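You operate a simulated robot arm through the tools that you are given. There is no shell and no other tool.

The job below is to be done with a simulated robot arm. You get a single attempt, and the scene is never put back.

## Task
Dye the middle of the sample on the light box, light it and file it by its pinholes.
Fine: dauber from the pad and back; more than one hole means rework; lamp off; leave the other samples. Set down upright: wooden dauber. A coat counts when it lies all over at full strength: go over it till it gets no stronger.

Only the result counts: the job must be done as asked and must still hold three seconds after the hand-in. Knocking over, shifting, dropping, spilling or breaking anything else fails it.

## Robot
A 7-joint arm with a two-finger parallel gripper, fixed in place. Base frame: the origin is at the foot of the arm, x ahead of it, y to its left, z up; the work surface is at about z = 0. Units: mm, rad, N and s.
With the tool pointing down near the work surface it reaches from about 240 to 620 mm from the base axis. Its first joint turns from -1.152 to 1.152 rad. Payload 2.6 kg.
The tool frame sits at the grasp point between the pads (the TCP): z along the fingers, y along the line on which they close. The tips reach 30 mm beyond it. The gripper opens to 94 mm. The fingers are 28 mm wide and 10 mm thick; the gripper's body (50 by 96 mm) begins 55 mm behind the TCP.
Orientation is that of the tool frame in the base frame, as a unit quaternion [w, x, y, z]. With the fingers straight down and closing along the base's y, the tool's x points along the base's -x, its y along +y and its z along -z.

## Interface
- The arm moves only by the tool apply_moves. Its argument "moves" is a list of rows, each a list of 7 numbers: the turn, a rotation vector about the tool's x, y, z in units of 180 degrees (1.0 is 180 degrees), then the shift along the tool's x, y, z in units of 200 mm (1.0 is 200 mm), then the closure, from 0 (fully open) to 1 (shut). In form: [[ax, ay, az, x, y, z, grip], ...]. A call has 1 to 20 rows; each row is the pose to reach, as a shift and turn from the pose commanded when the call began, along the tool's axes at that moment. A call with a number of a shift or a turn outside -1 to 1 is refused whole. Each row takes 0.2 s and may step no farther than 50 mm and 0.15 rad from the row before; otherwise, or with a gripper value out of range, the whole call is refused. Where a pose cannot be reached the arm comes as near as it can. A force on the tool above 90 N (or 10 N above the force at the start of the call, whichever is more), or a blocked arm, ends the call early, and 0.2 s more pass. Each finger travels about 72 mm/s and halts on what it meets, pressing with about 30 N; the grip force reading is that of the motor and also rises with nothing between the fingers. The clock runs only during rows and for 0.2 s after the last one: add rows that repeat a pose to give the fingers time. It gives the time, the measured TCP pose, the force on the tool (base axes), the opening and the grip force at its end, in the units of the frame above (readings bear some noise), with the torque about the TCP (base axes, N m) and any sound that the robot's microphone picked up.
- Cameras (640 x 400 px; columns grow to the right, rows downward): "scene" is fixed at [38.8, 418.6, 561.7]; the picture's right is [-0.81, -0.58, 0.00], its down [-0.31, 0.44, -0.84] and it looks along [0.49, -0.68, -0.54] (base axes); focal length 214 px, centre (320, 200). "wrist" rides on the gripper at [76, 14, -103] in the tool frame; the picture's right is [-0.18, 0.98, 0.00], its down [-0.75, -0.14, -0.64] and it looks along [-0.63, -0.12, 0.77] (tool axes); focal length 243 px, centre (320, 200). There is no depth. A picture from a camera that has moved, and an enlarged one, comes with that camera's place and axes in the base frame and with its lens. The place of the scene camera against the robot may be out by one fixed shift of up to 18 mm in any direction.
- capture(camera): a new picture of that camera. The clock stands still meanwhile.
- close_up(camera, box): a new picture of the part [left, top, right, bottom] of that camera's present view, enlarged. The clock stands still meanwhile.
- close_job(): hands the job in; it is judged then, once.

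Nothing tells you positions but the pictures and the camera data. Unless the task says otherwise, let go and move clear before handing in.

The tools are called after "Call:" by a JSON object that holds its "fn" and its "kwargs". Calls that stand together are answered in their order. apply_moves: Moves the arm, as the interface text tells. Its arguments: {"type":"object","properties":{"moves":{"type":"array","items":{"type":"array","items":{"type":"number"}}}},"required":["moves"]} The other tools are called the same way: capture (camera) takes a picture; close_up (camera, box) takes an enlarged picture of a part of a camera's view; close_job () hands the job in.

At the start:

```text
time_s: 0.0
position: [362.2, -12.4, 410.2]
tool_rot: [0.001, -0.001, 1.0, 0.0]
wrist_force: [0.3, -0.8, 0.5]
moment: [-0.01, -0.03, 0.0]
width: 94.0
grip_force: 0.1
```

scene: 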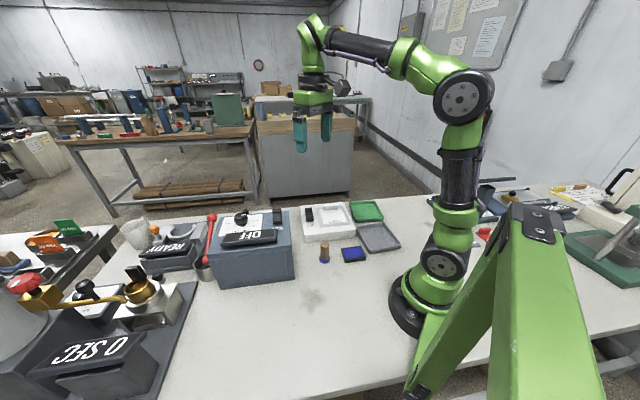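
wrist: 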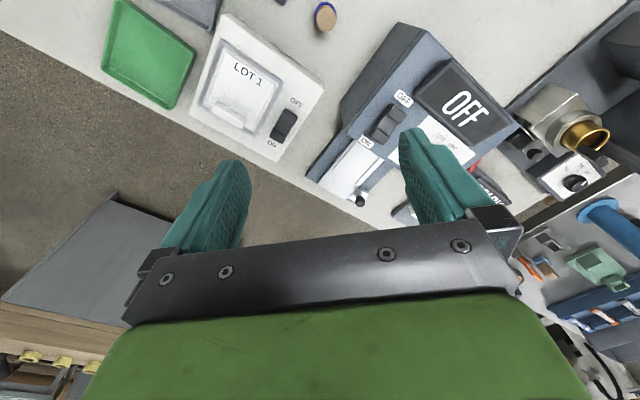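

I see a bench with a light box (LOT 1), green and grey trays, a wooden dauber, a blue ink pad, and other machines. I'll take enlarged pictures to identify everything before moving.

Call:
{"fn": "close_up", "kwargs": {"camera": "scene", "box": [280, 180, 420, 280]}}

Call:
{"fn": "close_up", "kwargs": {"camera": "scene", "box": [120, 190, 320, 310]}}

Call:
{"fn": "close_up", "kwargs": {"camera": "wrist", "box": [90, 0, 350, 170]}}

Call:
{"fn": "close_up", "kwargs": {"camera": "wrist", "box": [300, 0, 640, 220]}}

Call:
{"fn": "close_up", "kwargs": {"camera": "scene", "box": [0, 200, 220, 400]}}

Call:
{"fn": "close_up", "kwargs": {"camera": "scene", "box": [420, 150, 640, 300]}}

```text
4.00 times, centred on (350, 230) of scene
camera zoom: at [38.8, 418.6, 561.7], right [-0.81, -0.58, 0.0], down [-0.31, 0.44, -0.84], along [0.49, -0.68, -0.54], focal length 858 px, centre (200, 80)
```

zoom: 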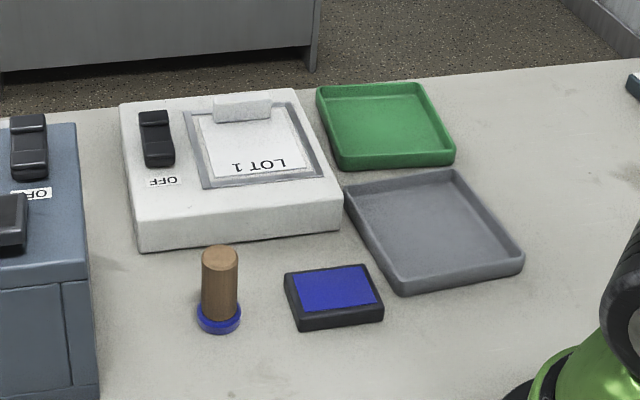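

```text
3.20 times, centred on (220, 250) of scene
camera zoom: at [38.8, 418.6, 561.7], right [-0.81, -0.58, 0.0], down [-0.31, 0.44, -0.84], along [0.49, -0.68, -0.54], focal length 686 px, centre (640, 40)
```

zoom: 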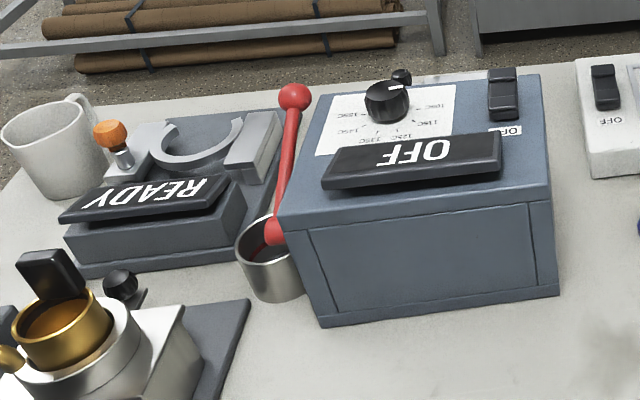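

```text
2.35 times, centred on (220, 85) of wrist
camera zoom: at [284.6, 3.6, 512.6], right [0.18, 0.98, 0.0], down [0.75, -0.14, 0.64], along [0.63, -0.12, -0.77], focal length 571 px, centre (555, 471)
```

zoom: 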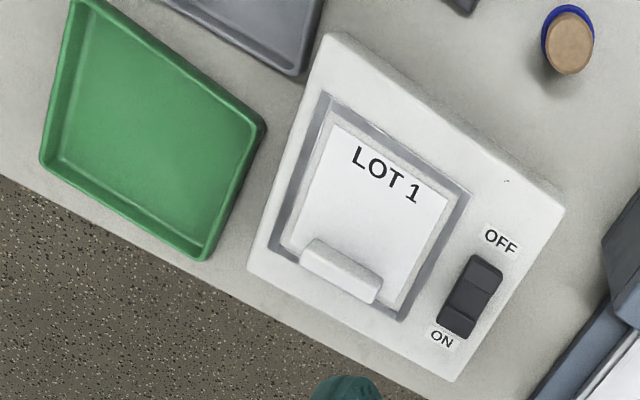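

```text
1.82 times, centred on (470, 110) of wrist
camera zoom: at [284.6, 3.6, 512.6], right [0.18, 0.98, 0.0], down [0.75, -0.14, 0.64], along [0.63, -0.12, -0.77], focal length 441 px, centre (47, 364)
```

zoom: 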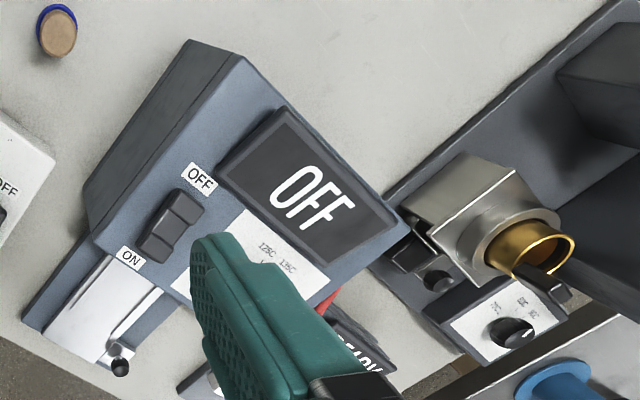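

```text
2.00 times, centred on (110, 300) of scene
camera zoom: at [38.8, 418.6, 561.7], right [-0.81, -0.58, 0.0], down [-0.31, 0.44, -0.84], along [0.49, -0.68, -0.54], focal length 429 px, centre (740, 0)
```

zoom: 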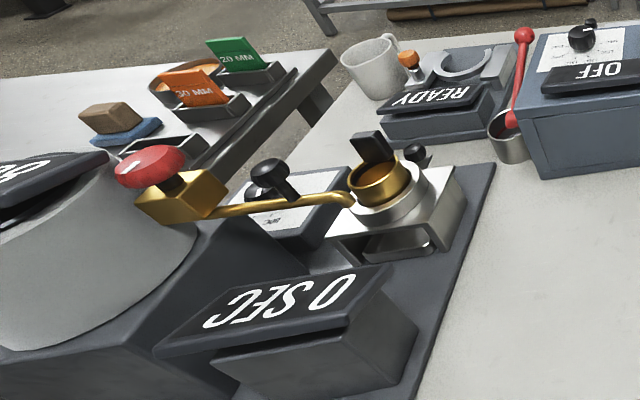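

```text
2.67 times, centred on (530, 225) of scene
camera zoom: at [38.8, 418.6, 561.7], right [-0.81, -0.58, 0.0], down [-0.31, 0.44, -0.84], along [0.49, -0.68, -0.54], focal length 572 px, centre (-240, 133)
```

zoom: 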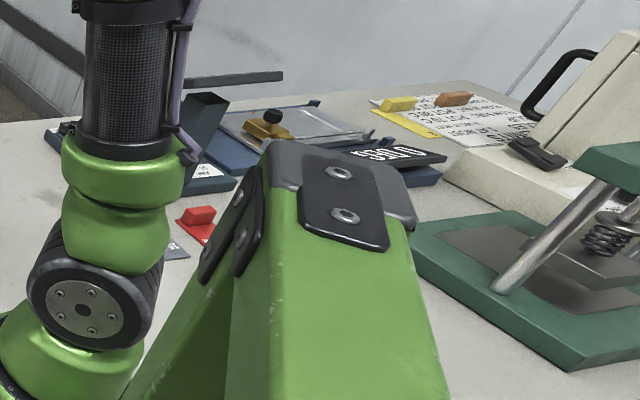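

The light box sits around (365,-155), the dauber near (311,10), the ink pad near (247,-63), the green tray near (310,-315) and the grey tray near (211,-195). I'll pull the wrist camera back to see the trays, pad and dauber better.

Call:
{"fn": "apply_moves", "kwargs": {"moves": [[0, 0, 0, 0.2, -0.1, 0, 0], [0, 0, 0, 0.4, -0.2, 0, 0], [0, 0, 0, 0.5, -0.3, 0, 0], [0, 0, 0, 0.5, -0.3, 0, 0]]}}

Call:
{"fn": "capture", "kwargs": {"camera": "wrist"}}

```text
time_s: 1.0
position: [259.6, -69.1, 412.3]
tool_rot: [0.0, 0.0, 1.0, 0.0]
wrist_force: [0.4, -0.6, 0.7]
moment: [-0.02, -0.02, 0.0]
width: 93.9
grip_force: 0.1
```

```text
taken
camera wrist: at [184.2, -55.4, 515.5], right [0.18, 0.98, 0.0], down [0.75, -0.14, 0.64], along [0.63, -0.12, -0.77], focal length 243 px, centre (320, 200)
```

wrist: 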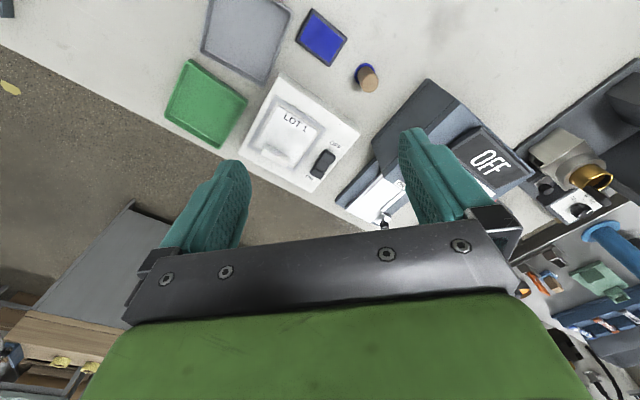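

Both trays, the pad, and the dauber are now in view. I'll enlarge them to look for labels and details.

Call:
{"fn": "close_up", "kwargs": {"camera": "wrist", "box": [160, 0, 320, 150]}}

Call:
{"fn": "close_up", "kwargs": {"camera": "wrist", "box": [230, 60, 370, 200]}}

Call:
{"fn": "close_up", "kwargs": {"camera": "wrist", "box": [280, 0, 420, 110]}}

Call:
{"fn": "close_up", "kwargs": {"camera": "scene", "box": [340, 190, 410, 260]}}

Call:
{"fn": "close_up", "kwargs": {"camera": "scene", "box": [300, 220, 380, 280]}}

```text
2.67 times, centred on (240, 75) of wrist
camera zoom: at [184.2, -55.4, 515.5], right [0.18, 0.98, 0.0], down [0.75, -0.14, 0.64], along [0.63, -0.12, -0.77], focal length 647 px, centre (533, 533)
```

zoom: 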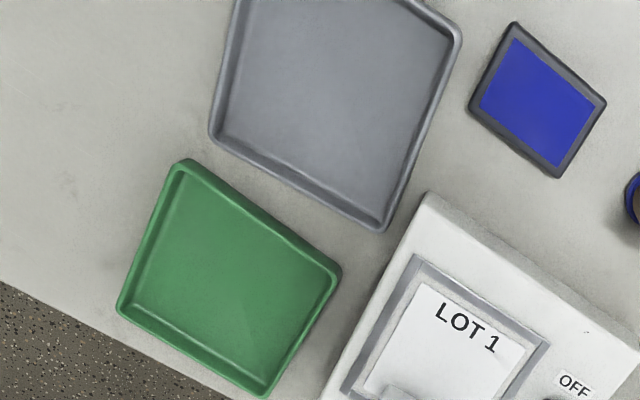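

```text
2.86 times, centred on (300, 130) of wrist
camera zoom: at [184.2, -55.4, 515.5], right [0.18, 0.98, 0.0], down [0.75, -0.14, 0.64], along [0.63, -0.12, -0.77], focal length 693 px, centre (377, 400)
```

zoom: 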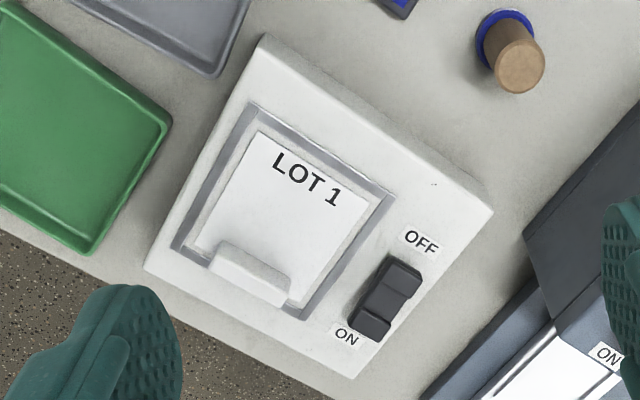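

```text
3.64 times, centred on (350, 55) of wrist
camera zoom: at [184.2, -55.4, 515.5], right [0.18, 0.98, 0.0], down [0.75, -0.14, 0.64], along [0.63, -0.12, -0.77], focal length 882 px, centre (211, 727)
```

zoom: 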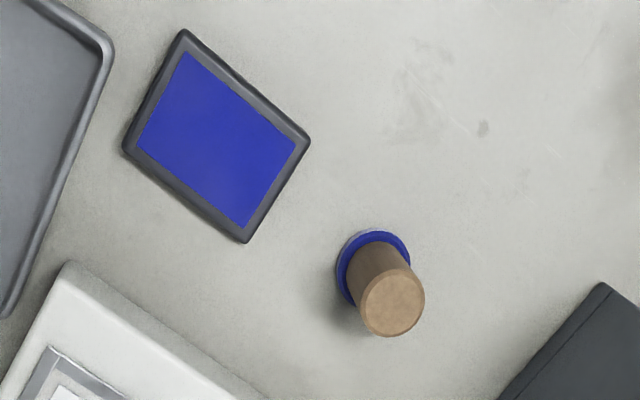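

```text
5.71 times, centred on (375, 225) of scene
camera zoom: at [38.8, 418.6, 561.7], right [-0.81, -0.58, 0.0], down [-0.31, 0.44, -0.84], along [0.49, -0.68, -0.54], focal length 1226 px, centre (6, 57)
```

zoom: 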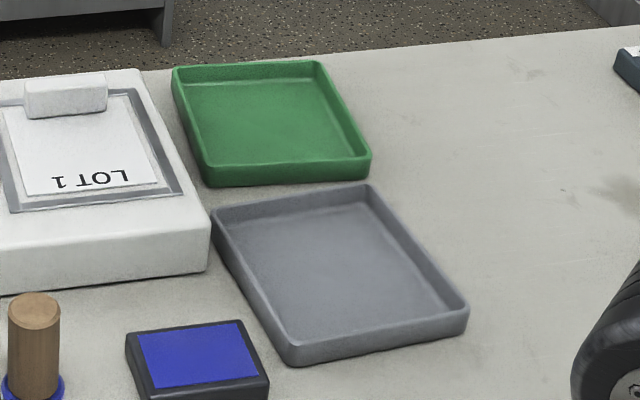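

```text
6.67 times, centred on (340, 250) of scene
camera zoom: at [38.8, 418.6, 561.7], right [-0.81, -0.58, 0.0], down [-0.31, 0.44, -0.84], along [0.49, -0.68, -0.54], focal length 1430 px, centre (187, -133)
```

zoom: 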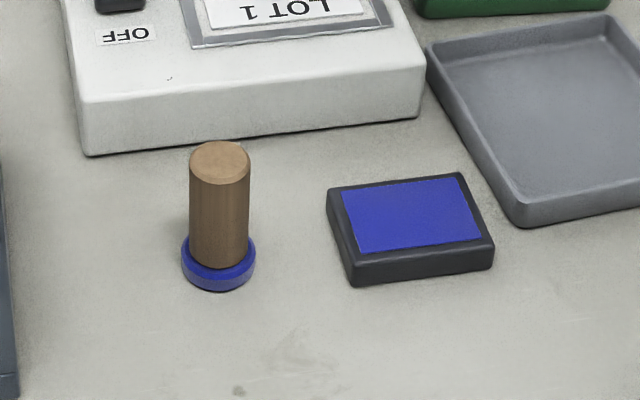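

No labels appear on the trays; green is presumably "good" and grey "rework". I'll move closer above the light box to get an accurate view of the sample and switch.

Call:
{"fn": "apply_moves", "kwargs": {"moves": [[0, 0, 0, -0.113, -0.076, 0.163, 0], [0, 0, 0, -0.227, -0.153, 0.325, 0], [0, 0, 0, -0.34, -0.229, 0.488, 0], [0, 0, 0, -0.453, -0.305, 0.65, 0], [0, 0, 0, -0.567, -0.382, 0.813, 0], [0, 0, 0, -0.68, -0.458, 0.975, 0], [0, 0, 0, -0.68, -0.458, 0.975, 0]]}}

Call:
{"fn": "capture", "kwargs": {"camera": "wrist"}}

Call:
{"fn": "capture", "kwargs": {"camera": "scene"}}

```text
time_s: 2.6
position: [399.7, -161.9, 214.1]
tool_rot: [0.0, 0.0, 1.0, 0.0]
wrist_force: [0.5, -1.2, -0.2]
moment: [-0.02, 0.01, 0.0]
width: 94.1
grip_force: 0.0
```

```text
taken
camera wrist: at [323.0, -147.1, 317.2], right [0.18, 0.98, 0.0], down [0.75, -0.14, 0.64], along [0.63, -0.12, -0.77], focal length 243 px, centre (320, 200)
```

wrist: 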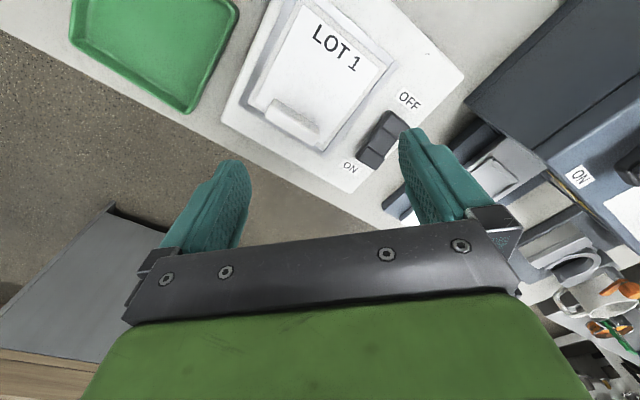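

```text
taken
```

scene: 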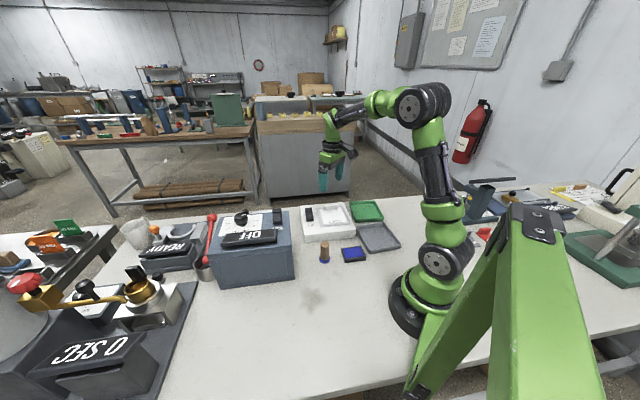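

Call:
{"fn": "close_up", "kwargs": {"camera": "wrist", "box": [220, 0, 480, 200]}}

Call:
{"fn": "close_up", "kwargs": {"camera": "wrist", "box": [240, 0, 400, 160]}}

Call:
{"fn": "close_up", "kwargs": {"camera": "scene", "box": [295, 190, 365, 250]}}

Call:
{"fn": "close_up", "kwargs": {"camera": "scene", "box": [440, 180, 600, 260]}}

```text
2.00 times, centred on (350, 100) of wrist
camera zoom: at [323.0, -147.1, 317.2], right [0.18, 0.98, 0.0], down [0.75, -0.14, 0.64], along [0.63, -0.12, -0.77], focal length 485 px, centre (260, 400)
```

zoom: 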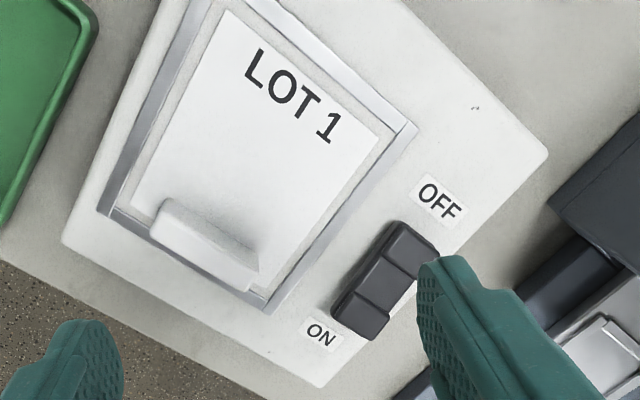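

```text
2.50 times, centred on (320, 80) of wrist
camera zoom: at [323.0, -147.1, 317.2], right [0.18, 0.98, 0.0], down [0.75, -0.14, 0.64], along [0.63, -0.12, -0.77], focal length 606 px, centre (320, 500)
```

zoom: 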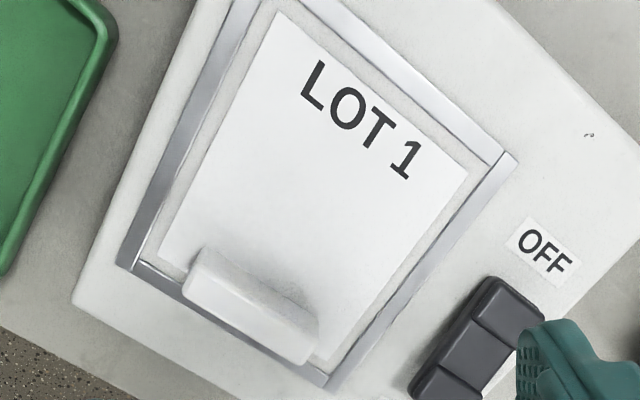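

```text
6.67 times, centred on (330, 220) of scene
camera zoom: at [38.8, 418.6, 561.7], right [-0.81, -0.58, 0.0], down [-0.31, 0.44, -0.84], along [0.49, -0.68, -0.54], focal length 1430 px, centre (253, 67)
```

zoom: 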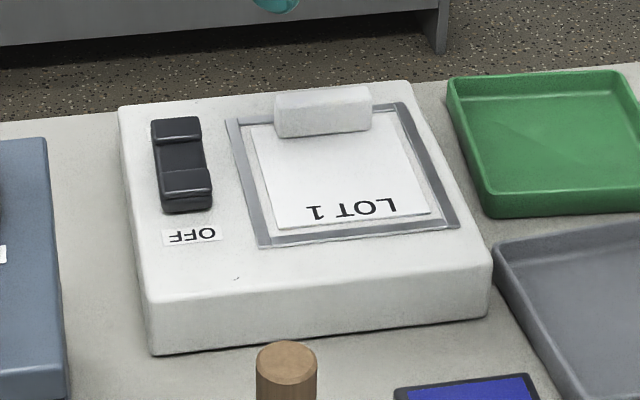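

```text
4.00 times, centred on (520, 220) of scene
camera zoom: at [38.8, 418.6, 561.7], right [-0.81, -0.58, 0.0], down [-0.31, 0.44, -0.84], along [0.49, -0.68, -0.54], focal length 858 px, centre (-480, 120)
```

zoom: 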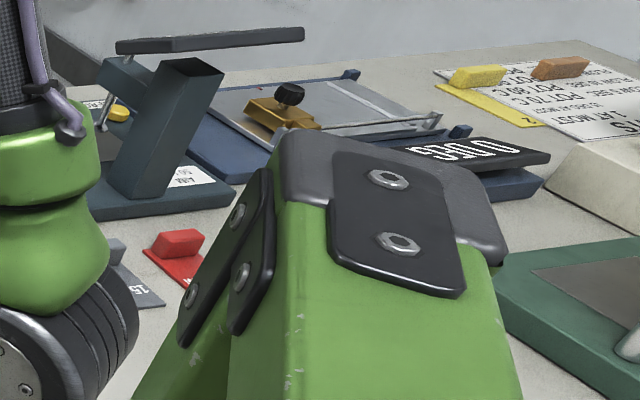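

The sample is a card with a raised white tab at its far edge, on a window framed in grey, with a rocker switch beside it. I'll check the text sheet on the other side of the bench in case it's relevant.

Call:
{"fn": "close_up", "kwargs": {"camera": "scene", "box": [540, 175, 640, 230]}}

Call:
{"fn": "close_up", "kwargs": {"camera": "scene", "box": [440, 170, 520, 260]}}

Call:
{"fn": "close_up", "kwargs": {"camera": "scene", "box": [430, 0, 530, 70]}}

```text
6.40 times, centred on (590, 202) of scene
camera zoom: at [38.8, 418.6, 561.7], right [-0.81, -0.58, 0.0], down [-0.31, 0.44, -0.84], along [0.49, -0.68, -0.54], focal length 1373 px, centre (-1408, 184)
```

zoom: 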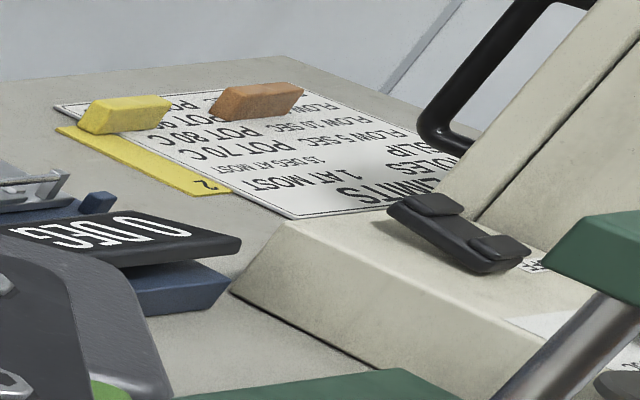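

```text
4.44 times, centred on (480, 215) of scene
camera zoom: at [38.8, 418.6, 561.7], right [-0.81, -0.58, 0.0], down [-0.31, 0.44, -0.84], along [0.49, -0.68, -0.54], focal length 953 px, centre (-391, 133)
```

zoom: 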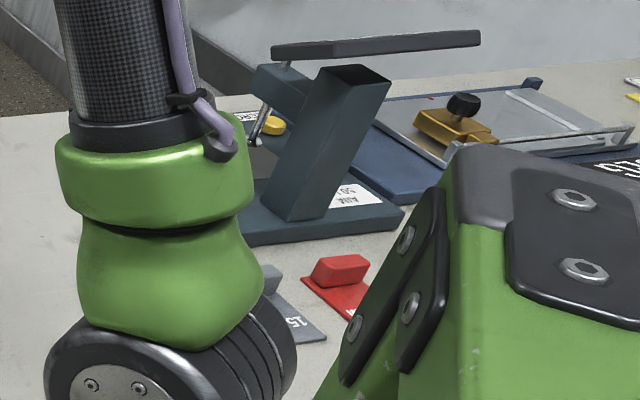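

```text
5.71 times, centred on (480, 35) of scene
camera zoom: at [38.8, 418.6, 561.7], right [-0.81, -0.58, 0.0], down [-0.31, 0.44, -0.84], along [0.49, -0.68, -0.54], focal length 1226 px, centre (-594, 1143)
```

zoom: 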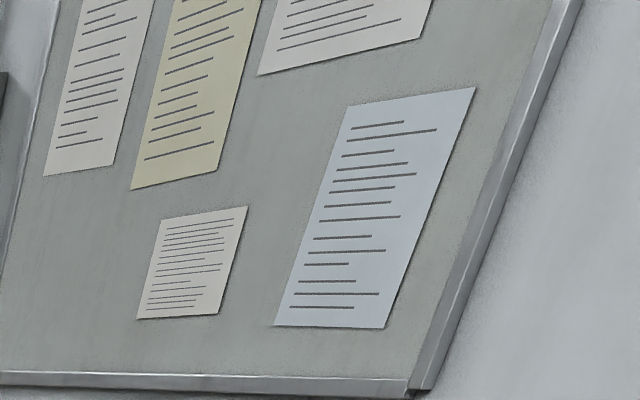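

The limits sheet confirms "Holes: 1 at most". The sample's centre is near (392,-165) at z≈50, rotated 45°, and the dauber is at (311,8), about 72 mm tall. I'll move above the dauber first.

Call:
{"fn": "apply_moves", "kwargs": {"moves": [[0, 0, 0, 0.088, 0.17, 0.055, 0], [0, 0, 0, 0.175, 0.34, 0.11, 0], [0, 0, 0, 0.263, 0.51, 0.165, 0], [0, 0, 0, 0.351, 0.679, 0.22, 0], [0, 0, 0, 0.4385, 0.849, 0.275, 0], [0, 0, 0, 0.4385, 0.849, 0.275, 0]]}}

Call:
{"fn": "capture", "kwargs": {"camera": "wrist"}}

Call:
{"fn": "close_up", "kwargs": {"camera": "wrist", "box": [220, 0, 420, 180]}}

```text
time_s: 4.0
position: [308.7, 6.3, 158.5]
tool_rot: [0.0, 0.0, 1.0, 0.0]
wrist_force: [0.0, 0.3, 0.8]
moment: [0.0, -0.01, 0.0]
width: 94.0
grip_force: 0.1
```

```text
taken
camera wrist: at [232.1, 20.7, 261.6], right [0.18, 0.98, 0.0], down [0.75, -0.14, 0.64], along [0.63, -0.12, -0.77], focal length 243 px, centre (320, 200)
```

wrist: 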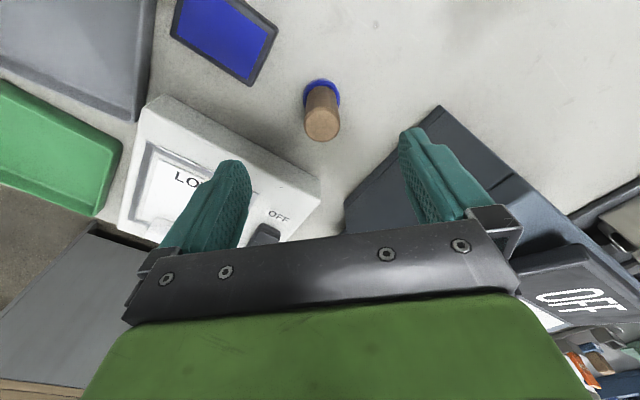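

```text
2.22 times, centred on (320, 90) of wrist
camera zoom: at [232.1, 20.7, 261.6], right [0.18, 0.98, 0.0], down [0.75, -0.14, 0.64], along [0.63, -0.12, -0.77], focal length 539 px, centre (320, 444)
```

zoom: 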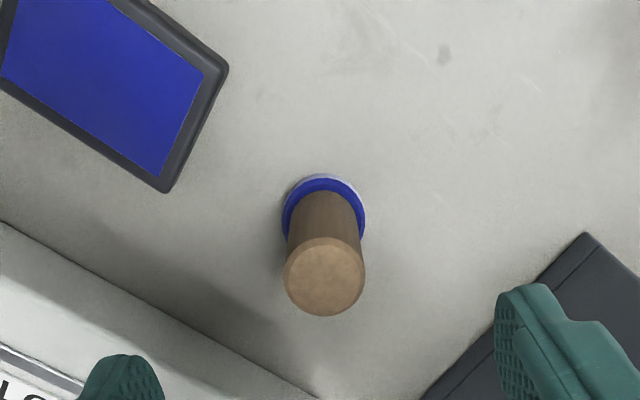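

The dauber is right beneath the gripper, within about 2 mm. I'll descend around its handle and close.

Call:
{"fn": "apply_moves", "kwargs": {"moves": [[0, 0, 0, -0.003, 0.002, 0.18, 0], [0, 0, 0, -0.006, 0.004, 0.36, 0], [0, 0, 0, -0.009, 0.006, 0.53, 0], [0, 0, 0, -0.009, 0.006, 0.53, 0]]}}

Call:
{"fn": "capture", "kwargs": {"camera": "wrist"}}

Call:
{"fn": "close_up", "kwargs": {"camera": "scene", "box": [290, 200, 370, 280]}}

```text
time_s: 5.0
position: [308.8, 8.7, 51.6]
tool_rot: [0.0, 0.0, 1.0, 0.0]
wrist_force: [0.2, 0.3, 0.3]
moment: [-0.01, 0.04, 0.0]
width: 94.2
grip_force: 0.2
```

```text
taken
camera wrist: at [232.9, 22.6, 153.6], right [0.18, 0.98, 0.0], down [0.75, -0.14, 0.64], along [0.63, -0.12, -0.77], focal length 243 px, centre (320, 200)
```

wrist: 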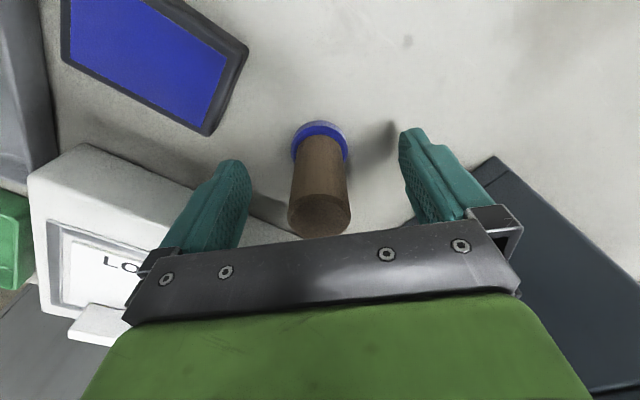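

```text
5.00 times, centred on (330, 240) of scene
camera zoom: at [38.8, 418.6, 561.7], right [-0.81, -0.58, 0.0], down [-0.31, 0.44, -0.84], along [0.49, -0.68, -0.54], focal length 1072 px, centre (270, 0)
```

zoom: 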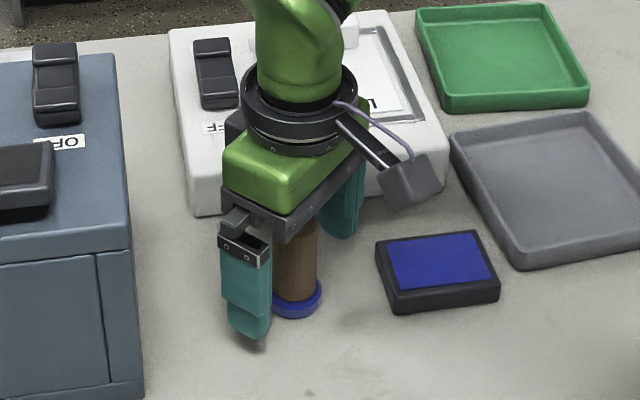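

The handle sits centred between the fingers. Closing the gripper now.

Call:
{"fn": "apply_moves", "kwargs": {"moves": [[0, 0, 0, 0, 0, 0, 0.4], [0, 0, 0, 0, 0, 0, 0.7], [0, 0, 0, 0, 0, 0, 0.8], [0, 0, 0, 0, 0, 0, 0.8], [0, 0, 0, 0, 0, 0, 0.8]]}}

Call:
{"fn": "capture", "kwargs": {"camera": "wrist"}}

```text
time_s: 6.2
position: [310.0, 7.3, 50.5]
tool_rot: [0.001, 0.0, 1.0, 0.0]
wrist_force: [-1.0, 1.1, 0.8]
moment: [0.04, -0.01, -0.01]
width: 29.0
grip_force: 30.2
```

```text
taken
camera wrist: at [233.0, 22.5, 154.0], right [0.18, 0.98, 0.0], down [0.75, -0.14, 0.64], along [0.63, -0.12, -0.77], focal length 243 px, centre (320, 200)
```

wrist: 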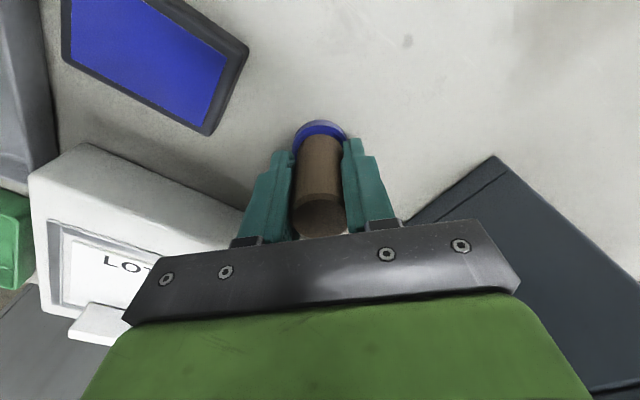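

The dauber is gripped firmly (29 mm). The pad's centre is at about (240,-63.6); I'll lift the dauber and move over it.

Call:
{"fn": "apply_moves", "kwargs": {"moves": [[0, 0, 0, 0, 0, -0.12, 0.8], [0, 0, 0, 0, 0, -0.25, 0.8], [0, 0, 0, 0.116, -0.12, -0.25, 0.8], [0, 0, 0, 0.232, -0.24, -0.25, 0.8], [0, 0, 0, 0.3475, -0.359, -0.25, 0.8], [0, 0, 0, 0.3475, -0.359, -0.25, 0.8]]}}

Call:
{"fn": "capture", "kwargs": {"camera": "wrist"}}

Call:
{"fn": "close_up", "kwargs": {"camera": "scene", "box": [310, 200, 410, 280]}}

```text
time_s: 7.6
position: [242.5, -64.0, 102.6]
tool_rot: [0.0, 0.0, 1.0, 0.0]
wrist_force: [0.2, 0.3, 0.2]
moment: [-0.01, 0.0, -0.01]
width: 28.9
grip_force: 30.4
```

```text
taken
camera wrist: at [166.1, -49.8, 206.1], right [0.18, 0.98, 0.0], down [0.75, -0.14, 0.64], along [0.63, -0.12, -0.77], focal length 243 px, centre (320, 200)
```

wrist: 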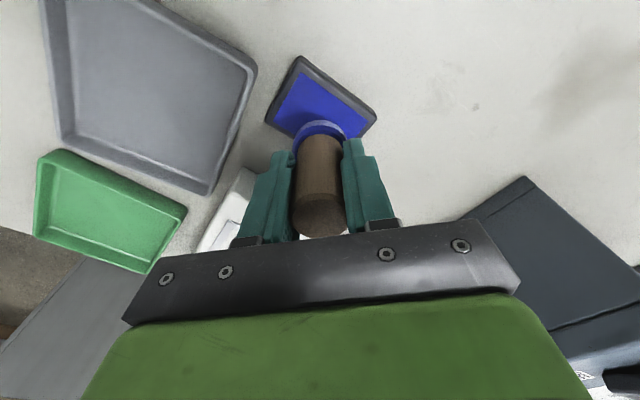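

```text
5.00 times, centred on (360, 240) of scene
camera zoom: at [38.8, 418.6, 561.7], right [-0.81, -0.58, 0.0], down [-0.31, 0.44, -0.84], along [0.49, -0.68, -0.54], focal length 1072 px, centre (120, 0)
```

zoom: 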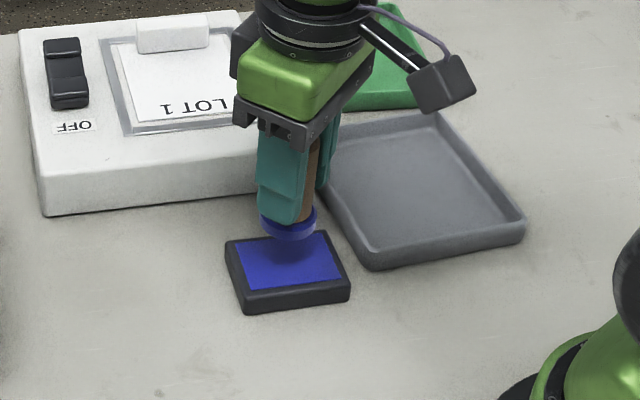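

The dauber hovers over the pad, about 3 mm too far out in x. I'll correct this and descend until near contact.

Call:
{"fn": "apply_moves", "kwargs": {"moves": [[0, 0, 0, 0.015, 0.002, 0.07, 0.8], [0, 0, 0, 0.015, 0.002, 0.14, 0.8], [0, 0, 0, 0.015, 0.002, 0.14, 0.8]]}}

Call:
{"fn": "close_up", "kwargs": {"camera": "scene", "box": [320, 220, 400, 280]}}

Call:
{"fn": "close_up", "kwargs": {"camera": "wrist", "box": [240, 20, 400, 180]}}

```text
time_s: 8.4
position: [239.1, -63.8, 74.8]
tool_rot: [-0.001, 0.0, 1.0, 0.0]
wrist_force: [-0.4, 0.4, -1.5]
moment: [-0.01, 0.02, -0.01]
width: 28.9
grip_force: 29.9
```

```text
6.67 times, centred on (360, 250) of scene
camera zoom: at [38.8, 418.6, 561.7], right [-0.81, -0.58, 0.0], down [-0.31, 0.44, -0.84], along [0.49, -0.68, -0.54], focal length 1430 px, centre (53, -133)
```

zoom: 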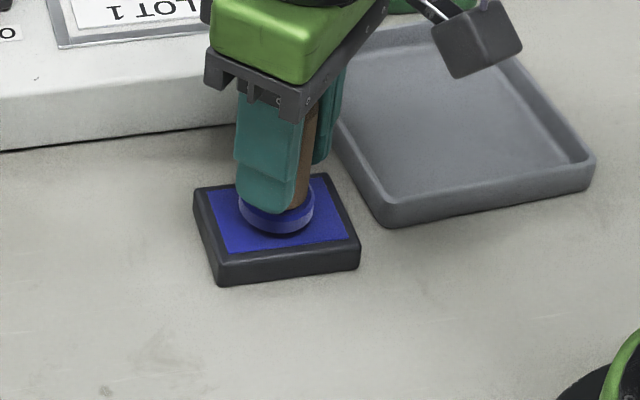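

```text
2.50 times, centred on (320, 100) of wrist
camera zoom: at [162.8, -48.0, 177.8], right [0.18, 0.98, 0.0], down [0.75, -0.14, 0.64], along [0.63, -0.12, -0.77], focal length 606 px, centre (320, 450)
```

zoom: 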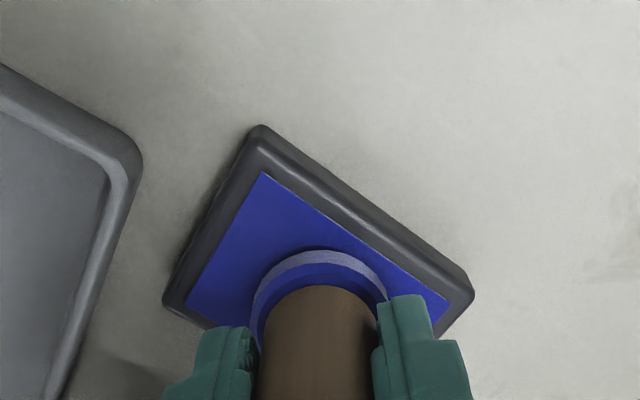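

The dauber's foot is a few mm above the pad and centred. I'll lower it gently to contact.

Call:
{"fn": "apply_moves", "kwargs": {"moves": [[0, 0, 0, 0, 0, 0.01, 0.8], [0, 0, 0, 0, 0, 0.018, 0.8], [0, 0, 0, 0, 0, 0.018, 0.8]]}}

```text
time_s: 9.2
position: [238.4, -62.4, 72.5]
tool_rot: [0.001, 0.0, 1.0, 0.0]
wrist_force: [0.9, -0.9, -0.2]
moment: [0.01, -0.01, -0.02]
width: 28.9
grip_force: 30.0
```

Call:
{"fn": "apply_moves", "kwargs": {"moves": [[0, 0, 0, 0, 0, 0.006, 0.8], [0, 0, 0, 0, 0, 0.012, 0.8], [0, 0, 0, 0, 0, 0.012, 0.8]]}}

Call:
{"fn": "close_up", "kwargs": {"camera": "scene", "box": [320, 220, 400, 280]}}

```text
time_s: 10.0
position: [238.9, -62.7, 69.1]
tool_rot: [-0.001, 0.0, 1.0, 0.001]
wrist_force: [0.3, 0.3, -1.0]
moment: [-0.01, -0.02, 0.0]
width: 29.1
grip_force: 30.2
```

```text
6.67 times, centred on (360, 250) of scene
camera zoom: at [38.8, 418.6, 561.7], right [-0.81, -0.58, 0.0], down [-0.31, 0.44, -0.84], along [0.49, -0.68, -0.54], focal length 1430 px, centre (53, -133)
```

zoom: 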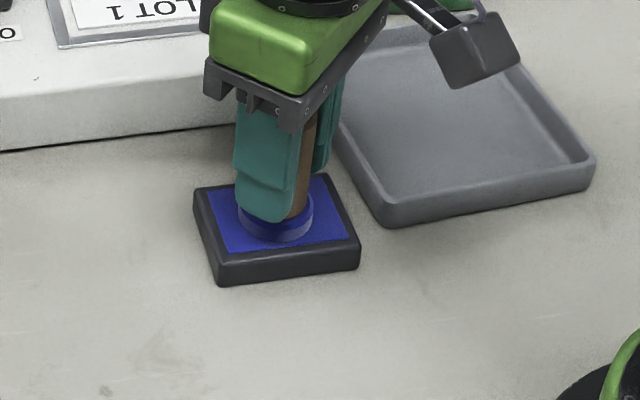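

Call:
{"fn": "apply_moves", "kwargs": {"moves": [[0, 0, 0, 0, 0, 0.005, 0.8], [0, 0, 0, 0, 0, 0.01, 0.8], [0, 0, 0, 0, 0, 0.01, 0.8]]}}

```text
time_s: 10.8
position: [241.4, -62.3, 67.8]
tool_rot: [0.001, 0.0, 1.0, 0.0]
wrist_force: [-2.8, 3.2, 23.3]
moment: [0.26, -0.07, 0.04]
width: 29.0
grip_force: 29.5
```

Contact with the pad at 23 N. I'll hold briefly, lift, and move over the sample centre.

Call:
{"fn": "apply_moves", "kwargs": {"moves": [[0, 0, 0, 0, 0, 0, 0.8], [0, 0, 0, 0, 0, 0, 0.8], [0, 0, 0, 0, 0, -0.15, 0.8], [0, 0, 0, 0, 0, -0.37, 0.8], [0, 0, 0, -0.19, -0.128, -0.37, 0.8], [0, 0, 0, -0.38, -0.256, -0.37, 0.8], [0, 0, 0, -0.57, -0.383, -0.37, 0.8], [0, 0, 0, -0.7625, -0.511, -0.37, 0.8], [0, 0, 0, -0.7625, -0.511, -0.37, 0.8]]}}

Call:
{"fn": "capture", "kwargs": {"camera": "wrist"}}

Call:
{"fn": "close_up", "kwargs": {"camera": "scene", "box": [290, 190, 390, 270]}}

```text
time_s: 12.8
position: [389.5, -165.8, 141.1]
tool_rot: [0.0, 0.0, 1.0, 0.0]
wrist_force: [0.0, -0.9, -0.8]
moment: [-0.03, 0.02, -0.01]
width: 29.0
grip_force: 30.1
```

```text
taken
camera wrist: at [313.1, -151.2, 243.5], right [0.18, 0.98, 0.0], down [0.75, -0.14, 0.64], along [0.63, -0.12, -0.77], focal length 243 px, centre (320, 200)
```

wrist: 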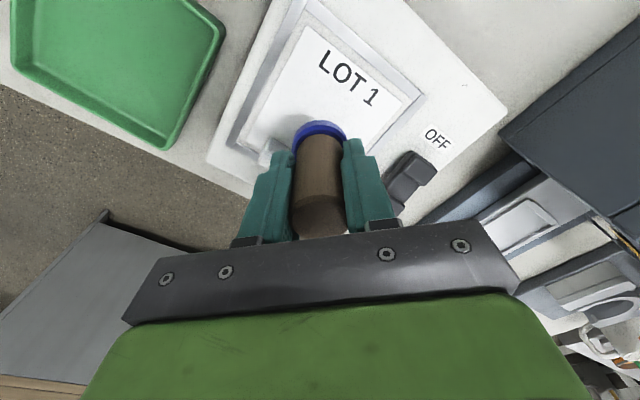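

```text
5.00 times, centred on (340, 230) of scene
camera zoom: at [38.8, 418.6, 561.7], right [-0.81, -0.58, 0.0], down [-0.31, 0.44, -0.84], along [0.49, -0.68, -0.54], focal length 1072 px, centre (220, 50)
```

zoom: 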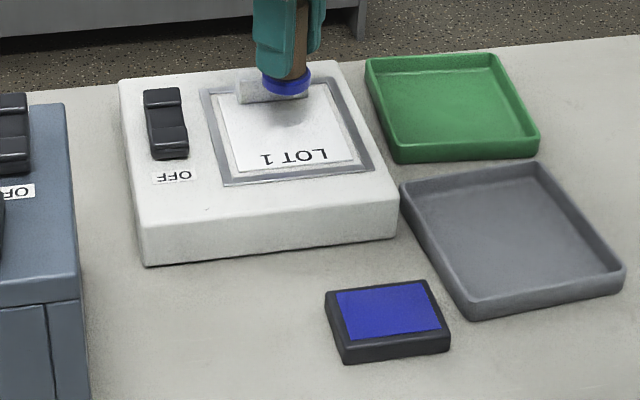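

Call:
{"fn": "close_up", "kwargs": {"camera": "wrist", "box": [230, 0, 430, 180]}}

```text
2.22 times, centred on (330, 90) of wrist
camera zoom: at [313.1, -151.2, 243.5], right [0.18, 0.98, 0.0], down [0.75, -0.14, 0.64], along [0.63, -0.12, -0.77], focal length 539 px, centre (298, 444)
```

zoom: 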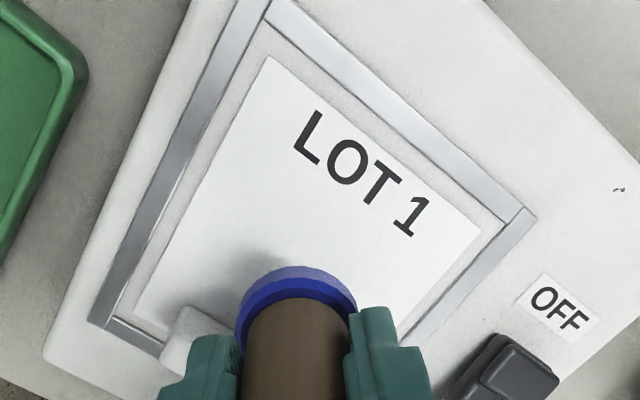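

The dauber is centred over the sample (centre ≈ (389.5,-165.1)). I'll descend most of the way, then touch down gently.

Call:
{"fn": "apply_moves", "kwargs": {"moves": [[0, 0, 0, 0, 0, 0.09, 0.8], [0, 0, 0, 0, 0, 0.17, 0.8], [0, 0, 0, 0, 0, 0.17, 0.8]]}}

Call:
{"fn": "close_up", "kwargs": {"camera": "scene", "box": [300, 190, 370, 250]}}

Call:
{"fn": "close_up", "kwargs": {"camera": "wrist", "box": [230, 0, 430, 180]}}

```text
time_s: 13.6
position: [390.3, -167.2, 106.2]
tool_rot: [0.0, 0.0, 1.0, 0.0]
wrist_force: [-0.9, 1.2, -0.1]
moment: [0.03, -0.02, 0.0]
width: 29.0
grip_force: 29.8
```

```text
6.67 times, centred on (335, 220) of scene
camera zoom: at [38.8, 418.6, 561.7], right [-0.81, -0.58, 0.0], down [-0.31, 0.44, -0.84], along [0.49, -0.68, -0.54], focal length 1430 px, centre (220, 67)
```

zoom: 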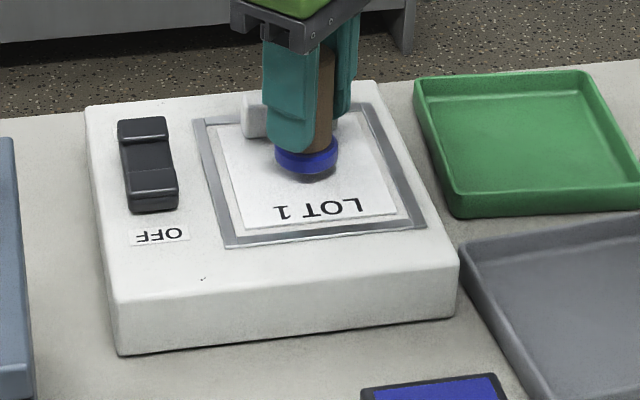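

```text
2.22 times, centred on (330, 90) of wrist
camera zoom: at [313.8, -151.9, 209.4], right [0.18, 0.98, 0.0], down [0.75, -0.14, 0.64], along [0.63, -0.12, -0.77], focal length 539 px, centre (298, 444)
```

zoom: 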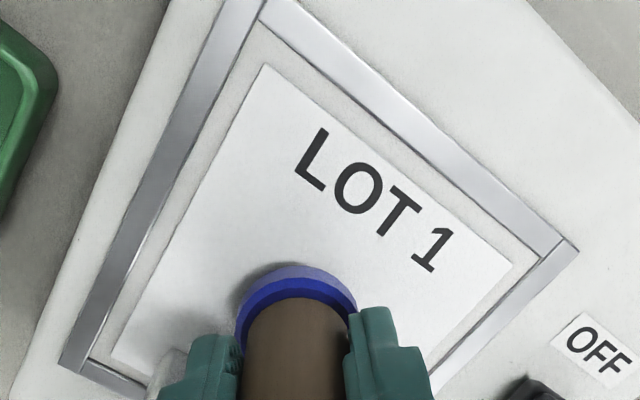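

Call:
{"fn": "apply_moves", "kwargs": {"moves": [[0, 0, 0, 0, 0, 0.01, 0.8], [0, 0, 0, 0, 0, 0.02, 0.8], [0, 0, 0, 0, 0, 0.02, 0.8]]}}

```text
time_s: 14.4
position: [390.0, -165.8, 101.8]
tool_rot: [0.0, -0.001, 1.0, 0.0]
wrist_force: [-0.7, -0.4, -1.4]
moment: [0.02, -0.01, -0.01]
width: 29.0
grip_force: 30.1
```

Call:
{"fn": "apply_moves", "kwargs": {"moves": [[0, 0, 0, 0, 0, 0.005, 0.8], [0, 0, 0, 0, 0, 0.01, 0.8], [0, 0, 0, 0, 0, 0.01, 0.8]]}}

Call:
{"fn": "close_up", "kwargs": {"camera": "scene", "box": [300, 190, 370, 250]}}

```text
time_s: 15.2
position: [391.5, -165.3, 102.0]
tool_rot: [0.0, 0.0, 1.0, 0.0]
wrist_force: [0.3, 0.4, -0.1]
moment: [0.04, -0.01, -0.01]
width: 28.8
grip_force: 29.5
```

```text
6.67 times, centred on (335, 220) of scene
camera zoom: at [38.8, 418.6, 561.7], right [-0.81, -0.58, 0.0], down [-0.31, 0.44, -0.84], along [0.49, -0.68, -0.54], focal length 1430 px, centre (220, 67)
```

zoom: 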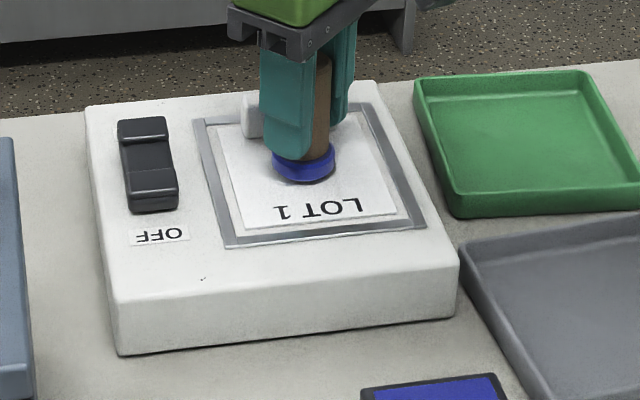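

Call:
{"fn": "apply_moves", "kwargs": {"moves": [[0, 0, 0, 0, 0, 0.005, 0.8], [0, 0, 0, 0, 0, 0.01, 0.8], [0, 0, 0, 0, 0, 0.01, 0.8]]}}

```text
time_s: 16.0
position: [390.7, -165.9, 99.4]
tool_rot: [0.0, -0.001, 1.0, 0.0]
wrist_force: [-0.3, -1.1, -0.6]
moment: [0.01, 0.05, 0.01]
width: 29.0
grip_force: 30.2
```

Call:
{"fn": "apply_moves", "kwargs": {"moves": [[0, 0, 0, 0, 0, 0.005, 0.8], [0, 0, 0, 0, 0, 0.01, 0.8], [0, 0, 0, 0, 0, 0.01, 0.8]]}}

```text
time_s: 16.8
position: [391.0, -166.1, 98.0]
tool_rot: [0.001, 0.0, 1.0, 0.0]
wrist_force: [-1.6, 0.3, 8.1]
moment: [0.1, -0.01, 0.01]
width: 28.9
grip_force: 30.3
```

Contact with the sample at 8 N. I'll press a little more, hold, then lift to look at the mark.

Call:
{"fn": "apply_moves", "kwargs": {"moves": [[0, 0, 0, 0, 0, 0.005, 0.8], [0, 0, 0, 0, 0, 0.005, 0.8], [0, 0, 0, 0, 0, 0.005, 0.8]]}}

Call:
{"fn": "apply_moves", "kwargs": {"moves": [[0, 0, 0, 0, 0, -0.1, 0.8], [0, 0, 0, 0, 0, -0.3, 0.8], [0, 0, 0, 0.2, 0.1, -0.35, 0.8], [0, 0, 0, 0.4, 0.2, -0.35, 0.8], [0, 0, 0, 0.4, 0.2, -0.35, 0.8]]}}

Call:
{"fn": "capture", "kwargs": {"camera": "wrist"}}

Call:
{"fn": "close_up", "kwargs": {"camera": "scene", "box": [300, 190, 370, 250]}}

```text
time_s: 17.6
position: [390.9, -166.0, 96.7]
tool_rot: [0.003, 0.0, 1.0, -0.001]
wrist_force: [0.6, 1.6, 16.6]
moment: [0.2, -0.15, 0.02]
width: 29.2
grip_force: 30.1
```

```text
time_s: 18.8
position: [312.4, -126.2, 166.0]
tool_rot: [0.0, 0.001, 1.0, 0.0]
wrist_force: [0.1, 0.4, -0.5]
moment: [0.01, -0.02, 0.0]
width: 29.0
grip_force: 30.1
```

```text
taken
camera wrist: at [236.4, -110.5, 268.7], right [0.18, 0.98, 0.0], down [0.75, -0.14, 0.64], along [0.63, -0.12, -0.77], focal length 243 px, centre (320, 200)
```

wrist: 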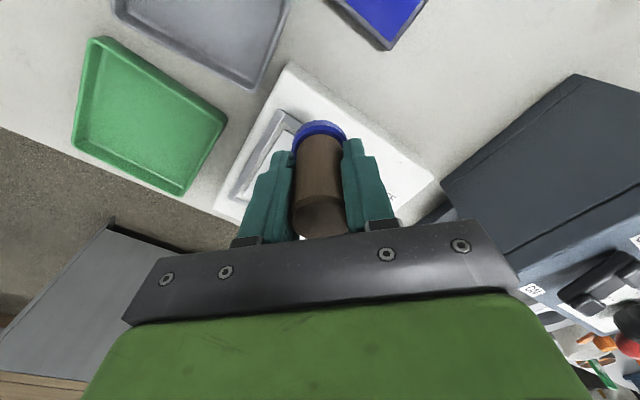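

```text
6.67 times, centred on (335, 220) of scene
camera zoom: at [38.8, 418.6, 561.7], right [-0.81, -0.58, 0.0], down [-0.31, 0.44, -0.84], along [0.49, -0.68, -0.54], focal length 1430 px, centre (220, 67)
```

zoom: 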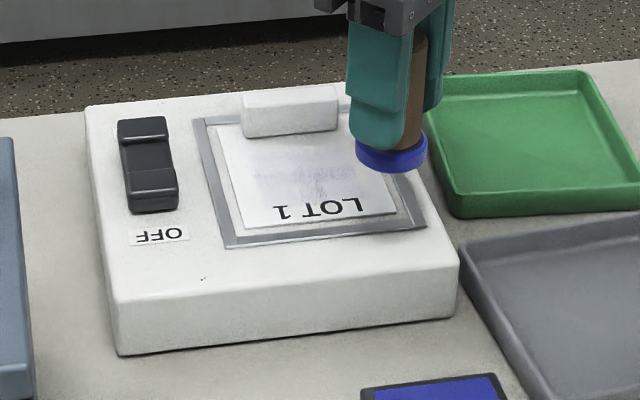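

A faint, patchy blue has appeared in the middle of the sample, so it builds up with repeated going-over. I'll look closer with the wrist camera.

Call:
{"fn": "apply_moves", "kwargs": {"moves": [[0, 0, 0, -0.18, -0.065, -0.057, 0.8], [0, 0, 0, -0.36, -0.13, -0.113, 0.8], [0, 0, 0, -0.54, -0.195, -0.17, 0.8], [0, 0, 0, -0.54, -0.195, -0.17, 0.8]]}}

Call:
{"fn": "close_up", "kwargs": {"camera": "wrist", "box": [230, 0, 410, 140]}}

Call:
{"fn": "close_up", "kwargs": {"camera": "scene", "box": [310, 200, 360, 235]}}

```text
time_s: 19.8
position: [420.7, -163.1, 200.6]
tool_rot: [0.0, 0.0, 1.0, 0.0]
wrist_force: [-0.3, -1.0, -0.6]
moment: [-0.02, 0.04, -0.01]
width: 29.1
grip_force: 30.0
```

```text
2.86 times, centred on (320, 70) of wrist
camera zoom: at [344.0, -149.1, 303.8], right [0.18, 0.98, 0.0], down [0.75, -0.14, 0.64], along [0.63, -0.12, -0.77], focal length 693 px, centre (320, 571)
```

zoom: 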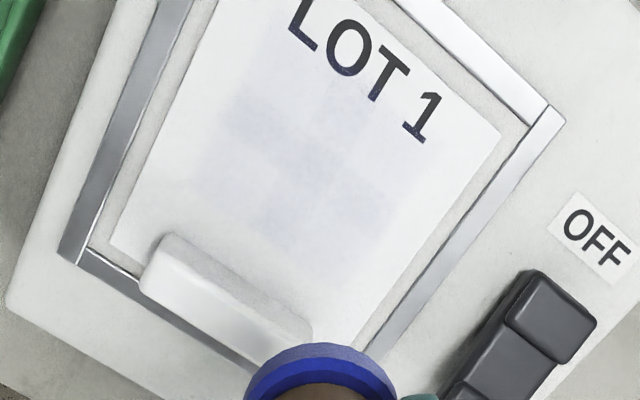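

```text
11.43 times, centred on (335, 218) of scene
camera zoom: at [38.8, 418.6, 561.7], right [-0.81, -0.58, 0.0], down [-0.31, 0.44, -0.84], along [0.49, -0.68, -0.54], focal length 2451 px, centre (149, 0)
```

zoom: 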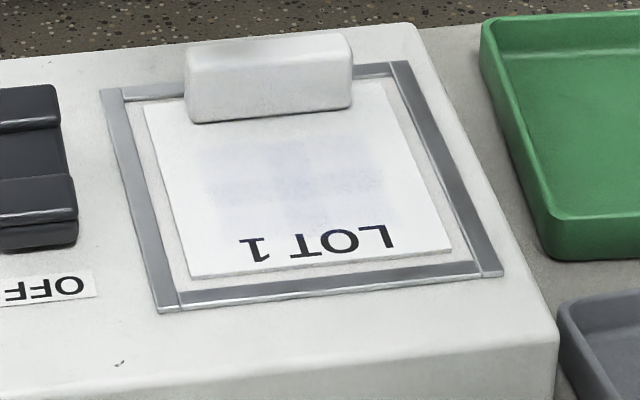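

Call:
{"fn": "close_up", "kwargs": {"camera": "wrist", "box": [270, 0, 380, 100]}}

Call:
{"fn": "close_up", "kwargs": {"camera": "wrist", "box": [290, 20, 350, 80]}}

```text
4.00 times, centred on (325, 50) of wrist
camera zoom: at [344.0, -149.1, 303.8], right [0.18, 0.98, 0.0], down [0.75, -0.14, 0.64], along [0.63, -0.12, -0.77], focal length 970 px, centre (300, 800)
```

zoom: 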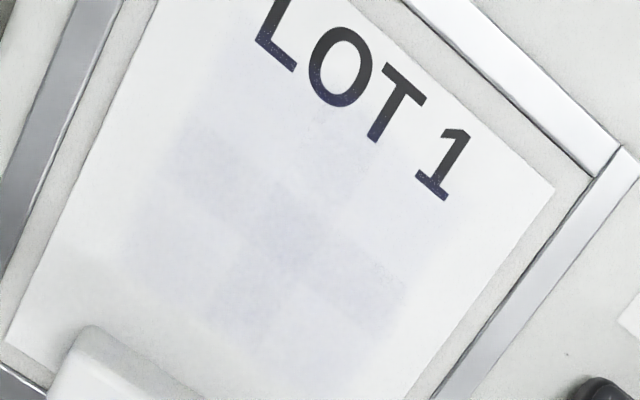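

```text
6.67 times, centred on (320, 50) of wrist
camera zoom: at [344.0, -149.1, 303.8], right [0.18, 0.98, 0.0], down [0.75, -0.14, 0.64], along [0.63, -0.12, -0.77], focal length 1618 px, centre (320, 1200)
```

zoom: 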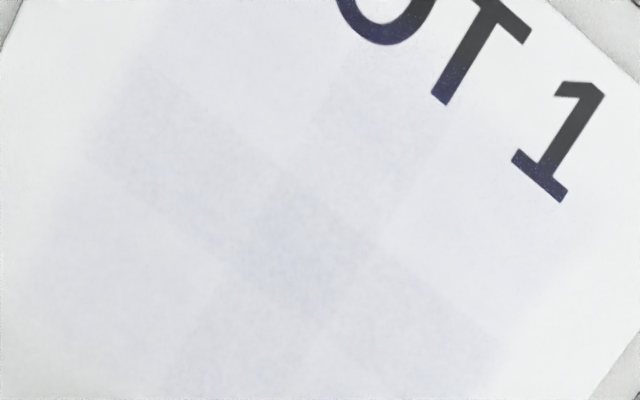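

The dye shows as a 3×3 grid of cells centred near (385.5,-159.8), with cells of about 22 × 19 mm, and it is still very faint. I'll rotate the gripper 44.4° to line up with the sample so the fingers clear the tab while I go over it.

Call:
{"fn": "apply_moves", "kwargs": {"moves": [[0, 0, 0.0411, 0, 0, 0, 0.8], [0, 0, 0.0822, 0, 0, 0, 0.8], [0, 0, 0.1233, 0, 0, 0, 0.8], [0, 0, 0.1644, 0, 0, 0, 0.8], [0, 0, 0.2056, 0, 0, 0, 0.8], [0, 0, 0.2467, 0, 0, 0, 0.8], [0, 0, 0.2467, 0, 0, 0, 0.8]]}}

Call:
{"fn": "capture", "kwargs": {"camera": "wrist"}}

Call:
{"fn": "capture", "kwargs": {"camera": "scene"}}

```text
time_s: 21.4
position: [418.2, -165.8, 201.1]
tool_rot: [0.0, 0.379, 0.925, 0.0]
wrist_force: [-0.2, -0.2, -0.2]
moment: [0.01, -0.01, 0.0]
width: 28.8
grip_force: 30.0
```

```text
taken
camera wrist: at [374.3, -100.6, 303.8], right [0.82, 0.57, 0.0], down [0.44, -0.63, 0.64], along [0.37, -0.53, -0.77], focal length 243 px, centre (320, 200)
```

wrist: 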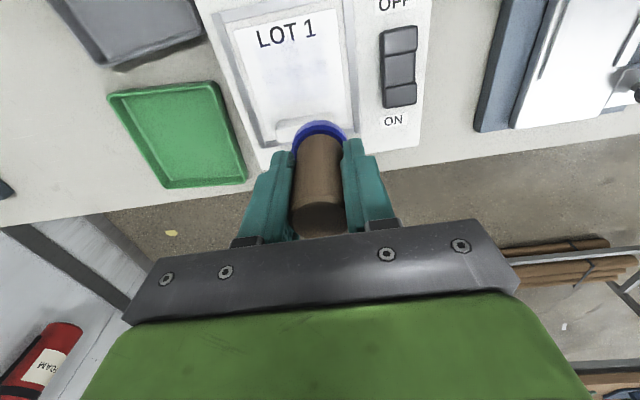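

```text
taken
```

scene: 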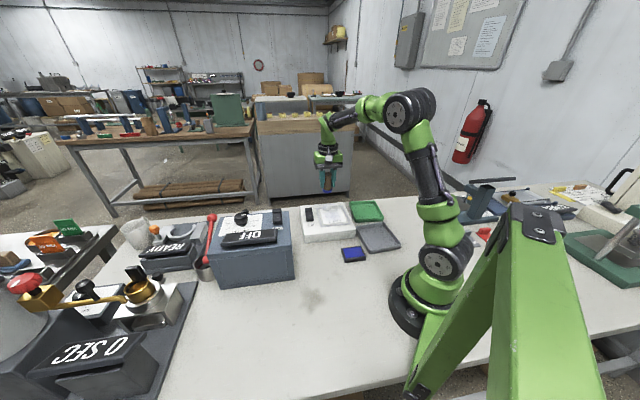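

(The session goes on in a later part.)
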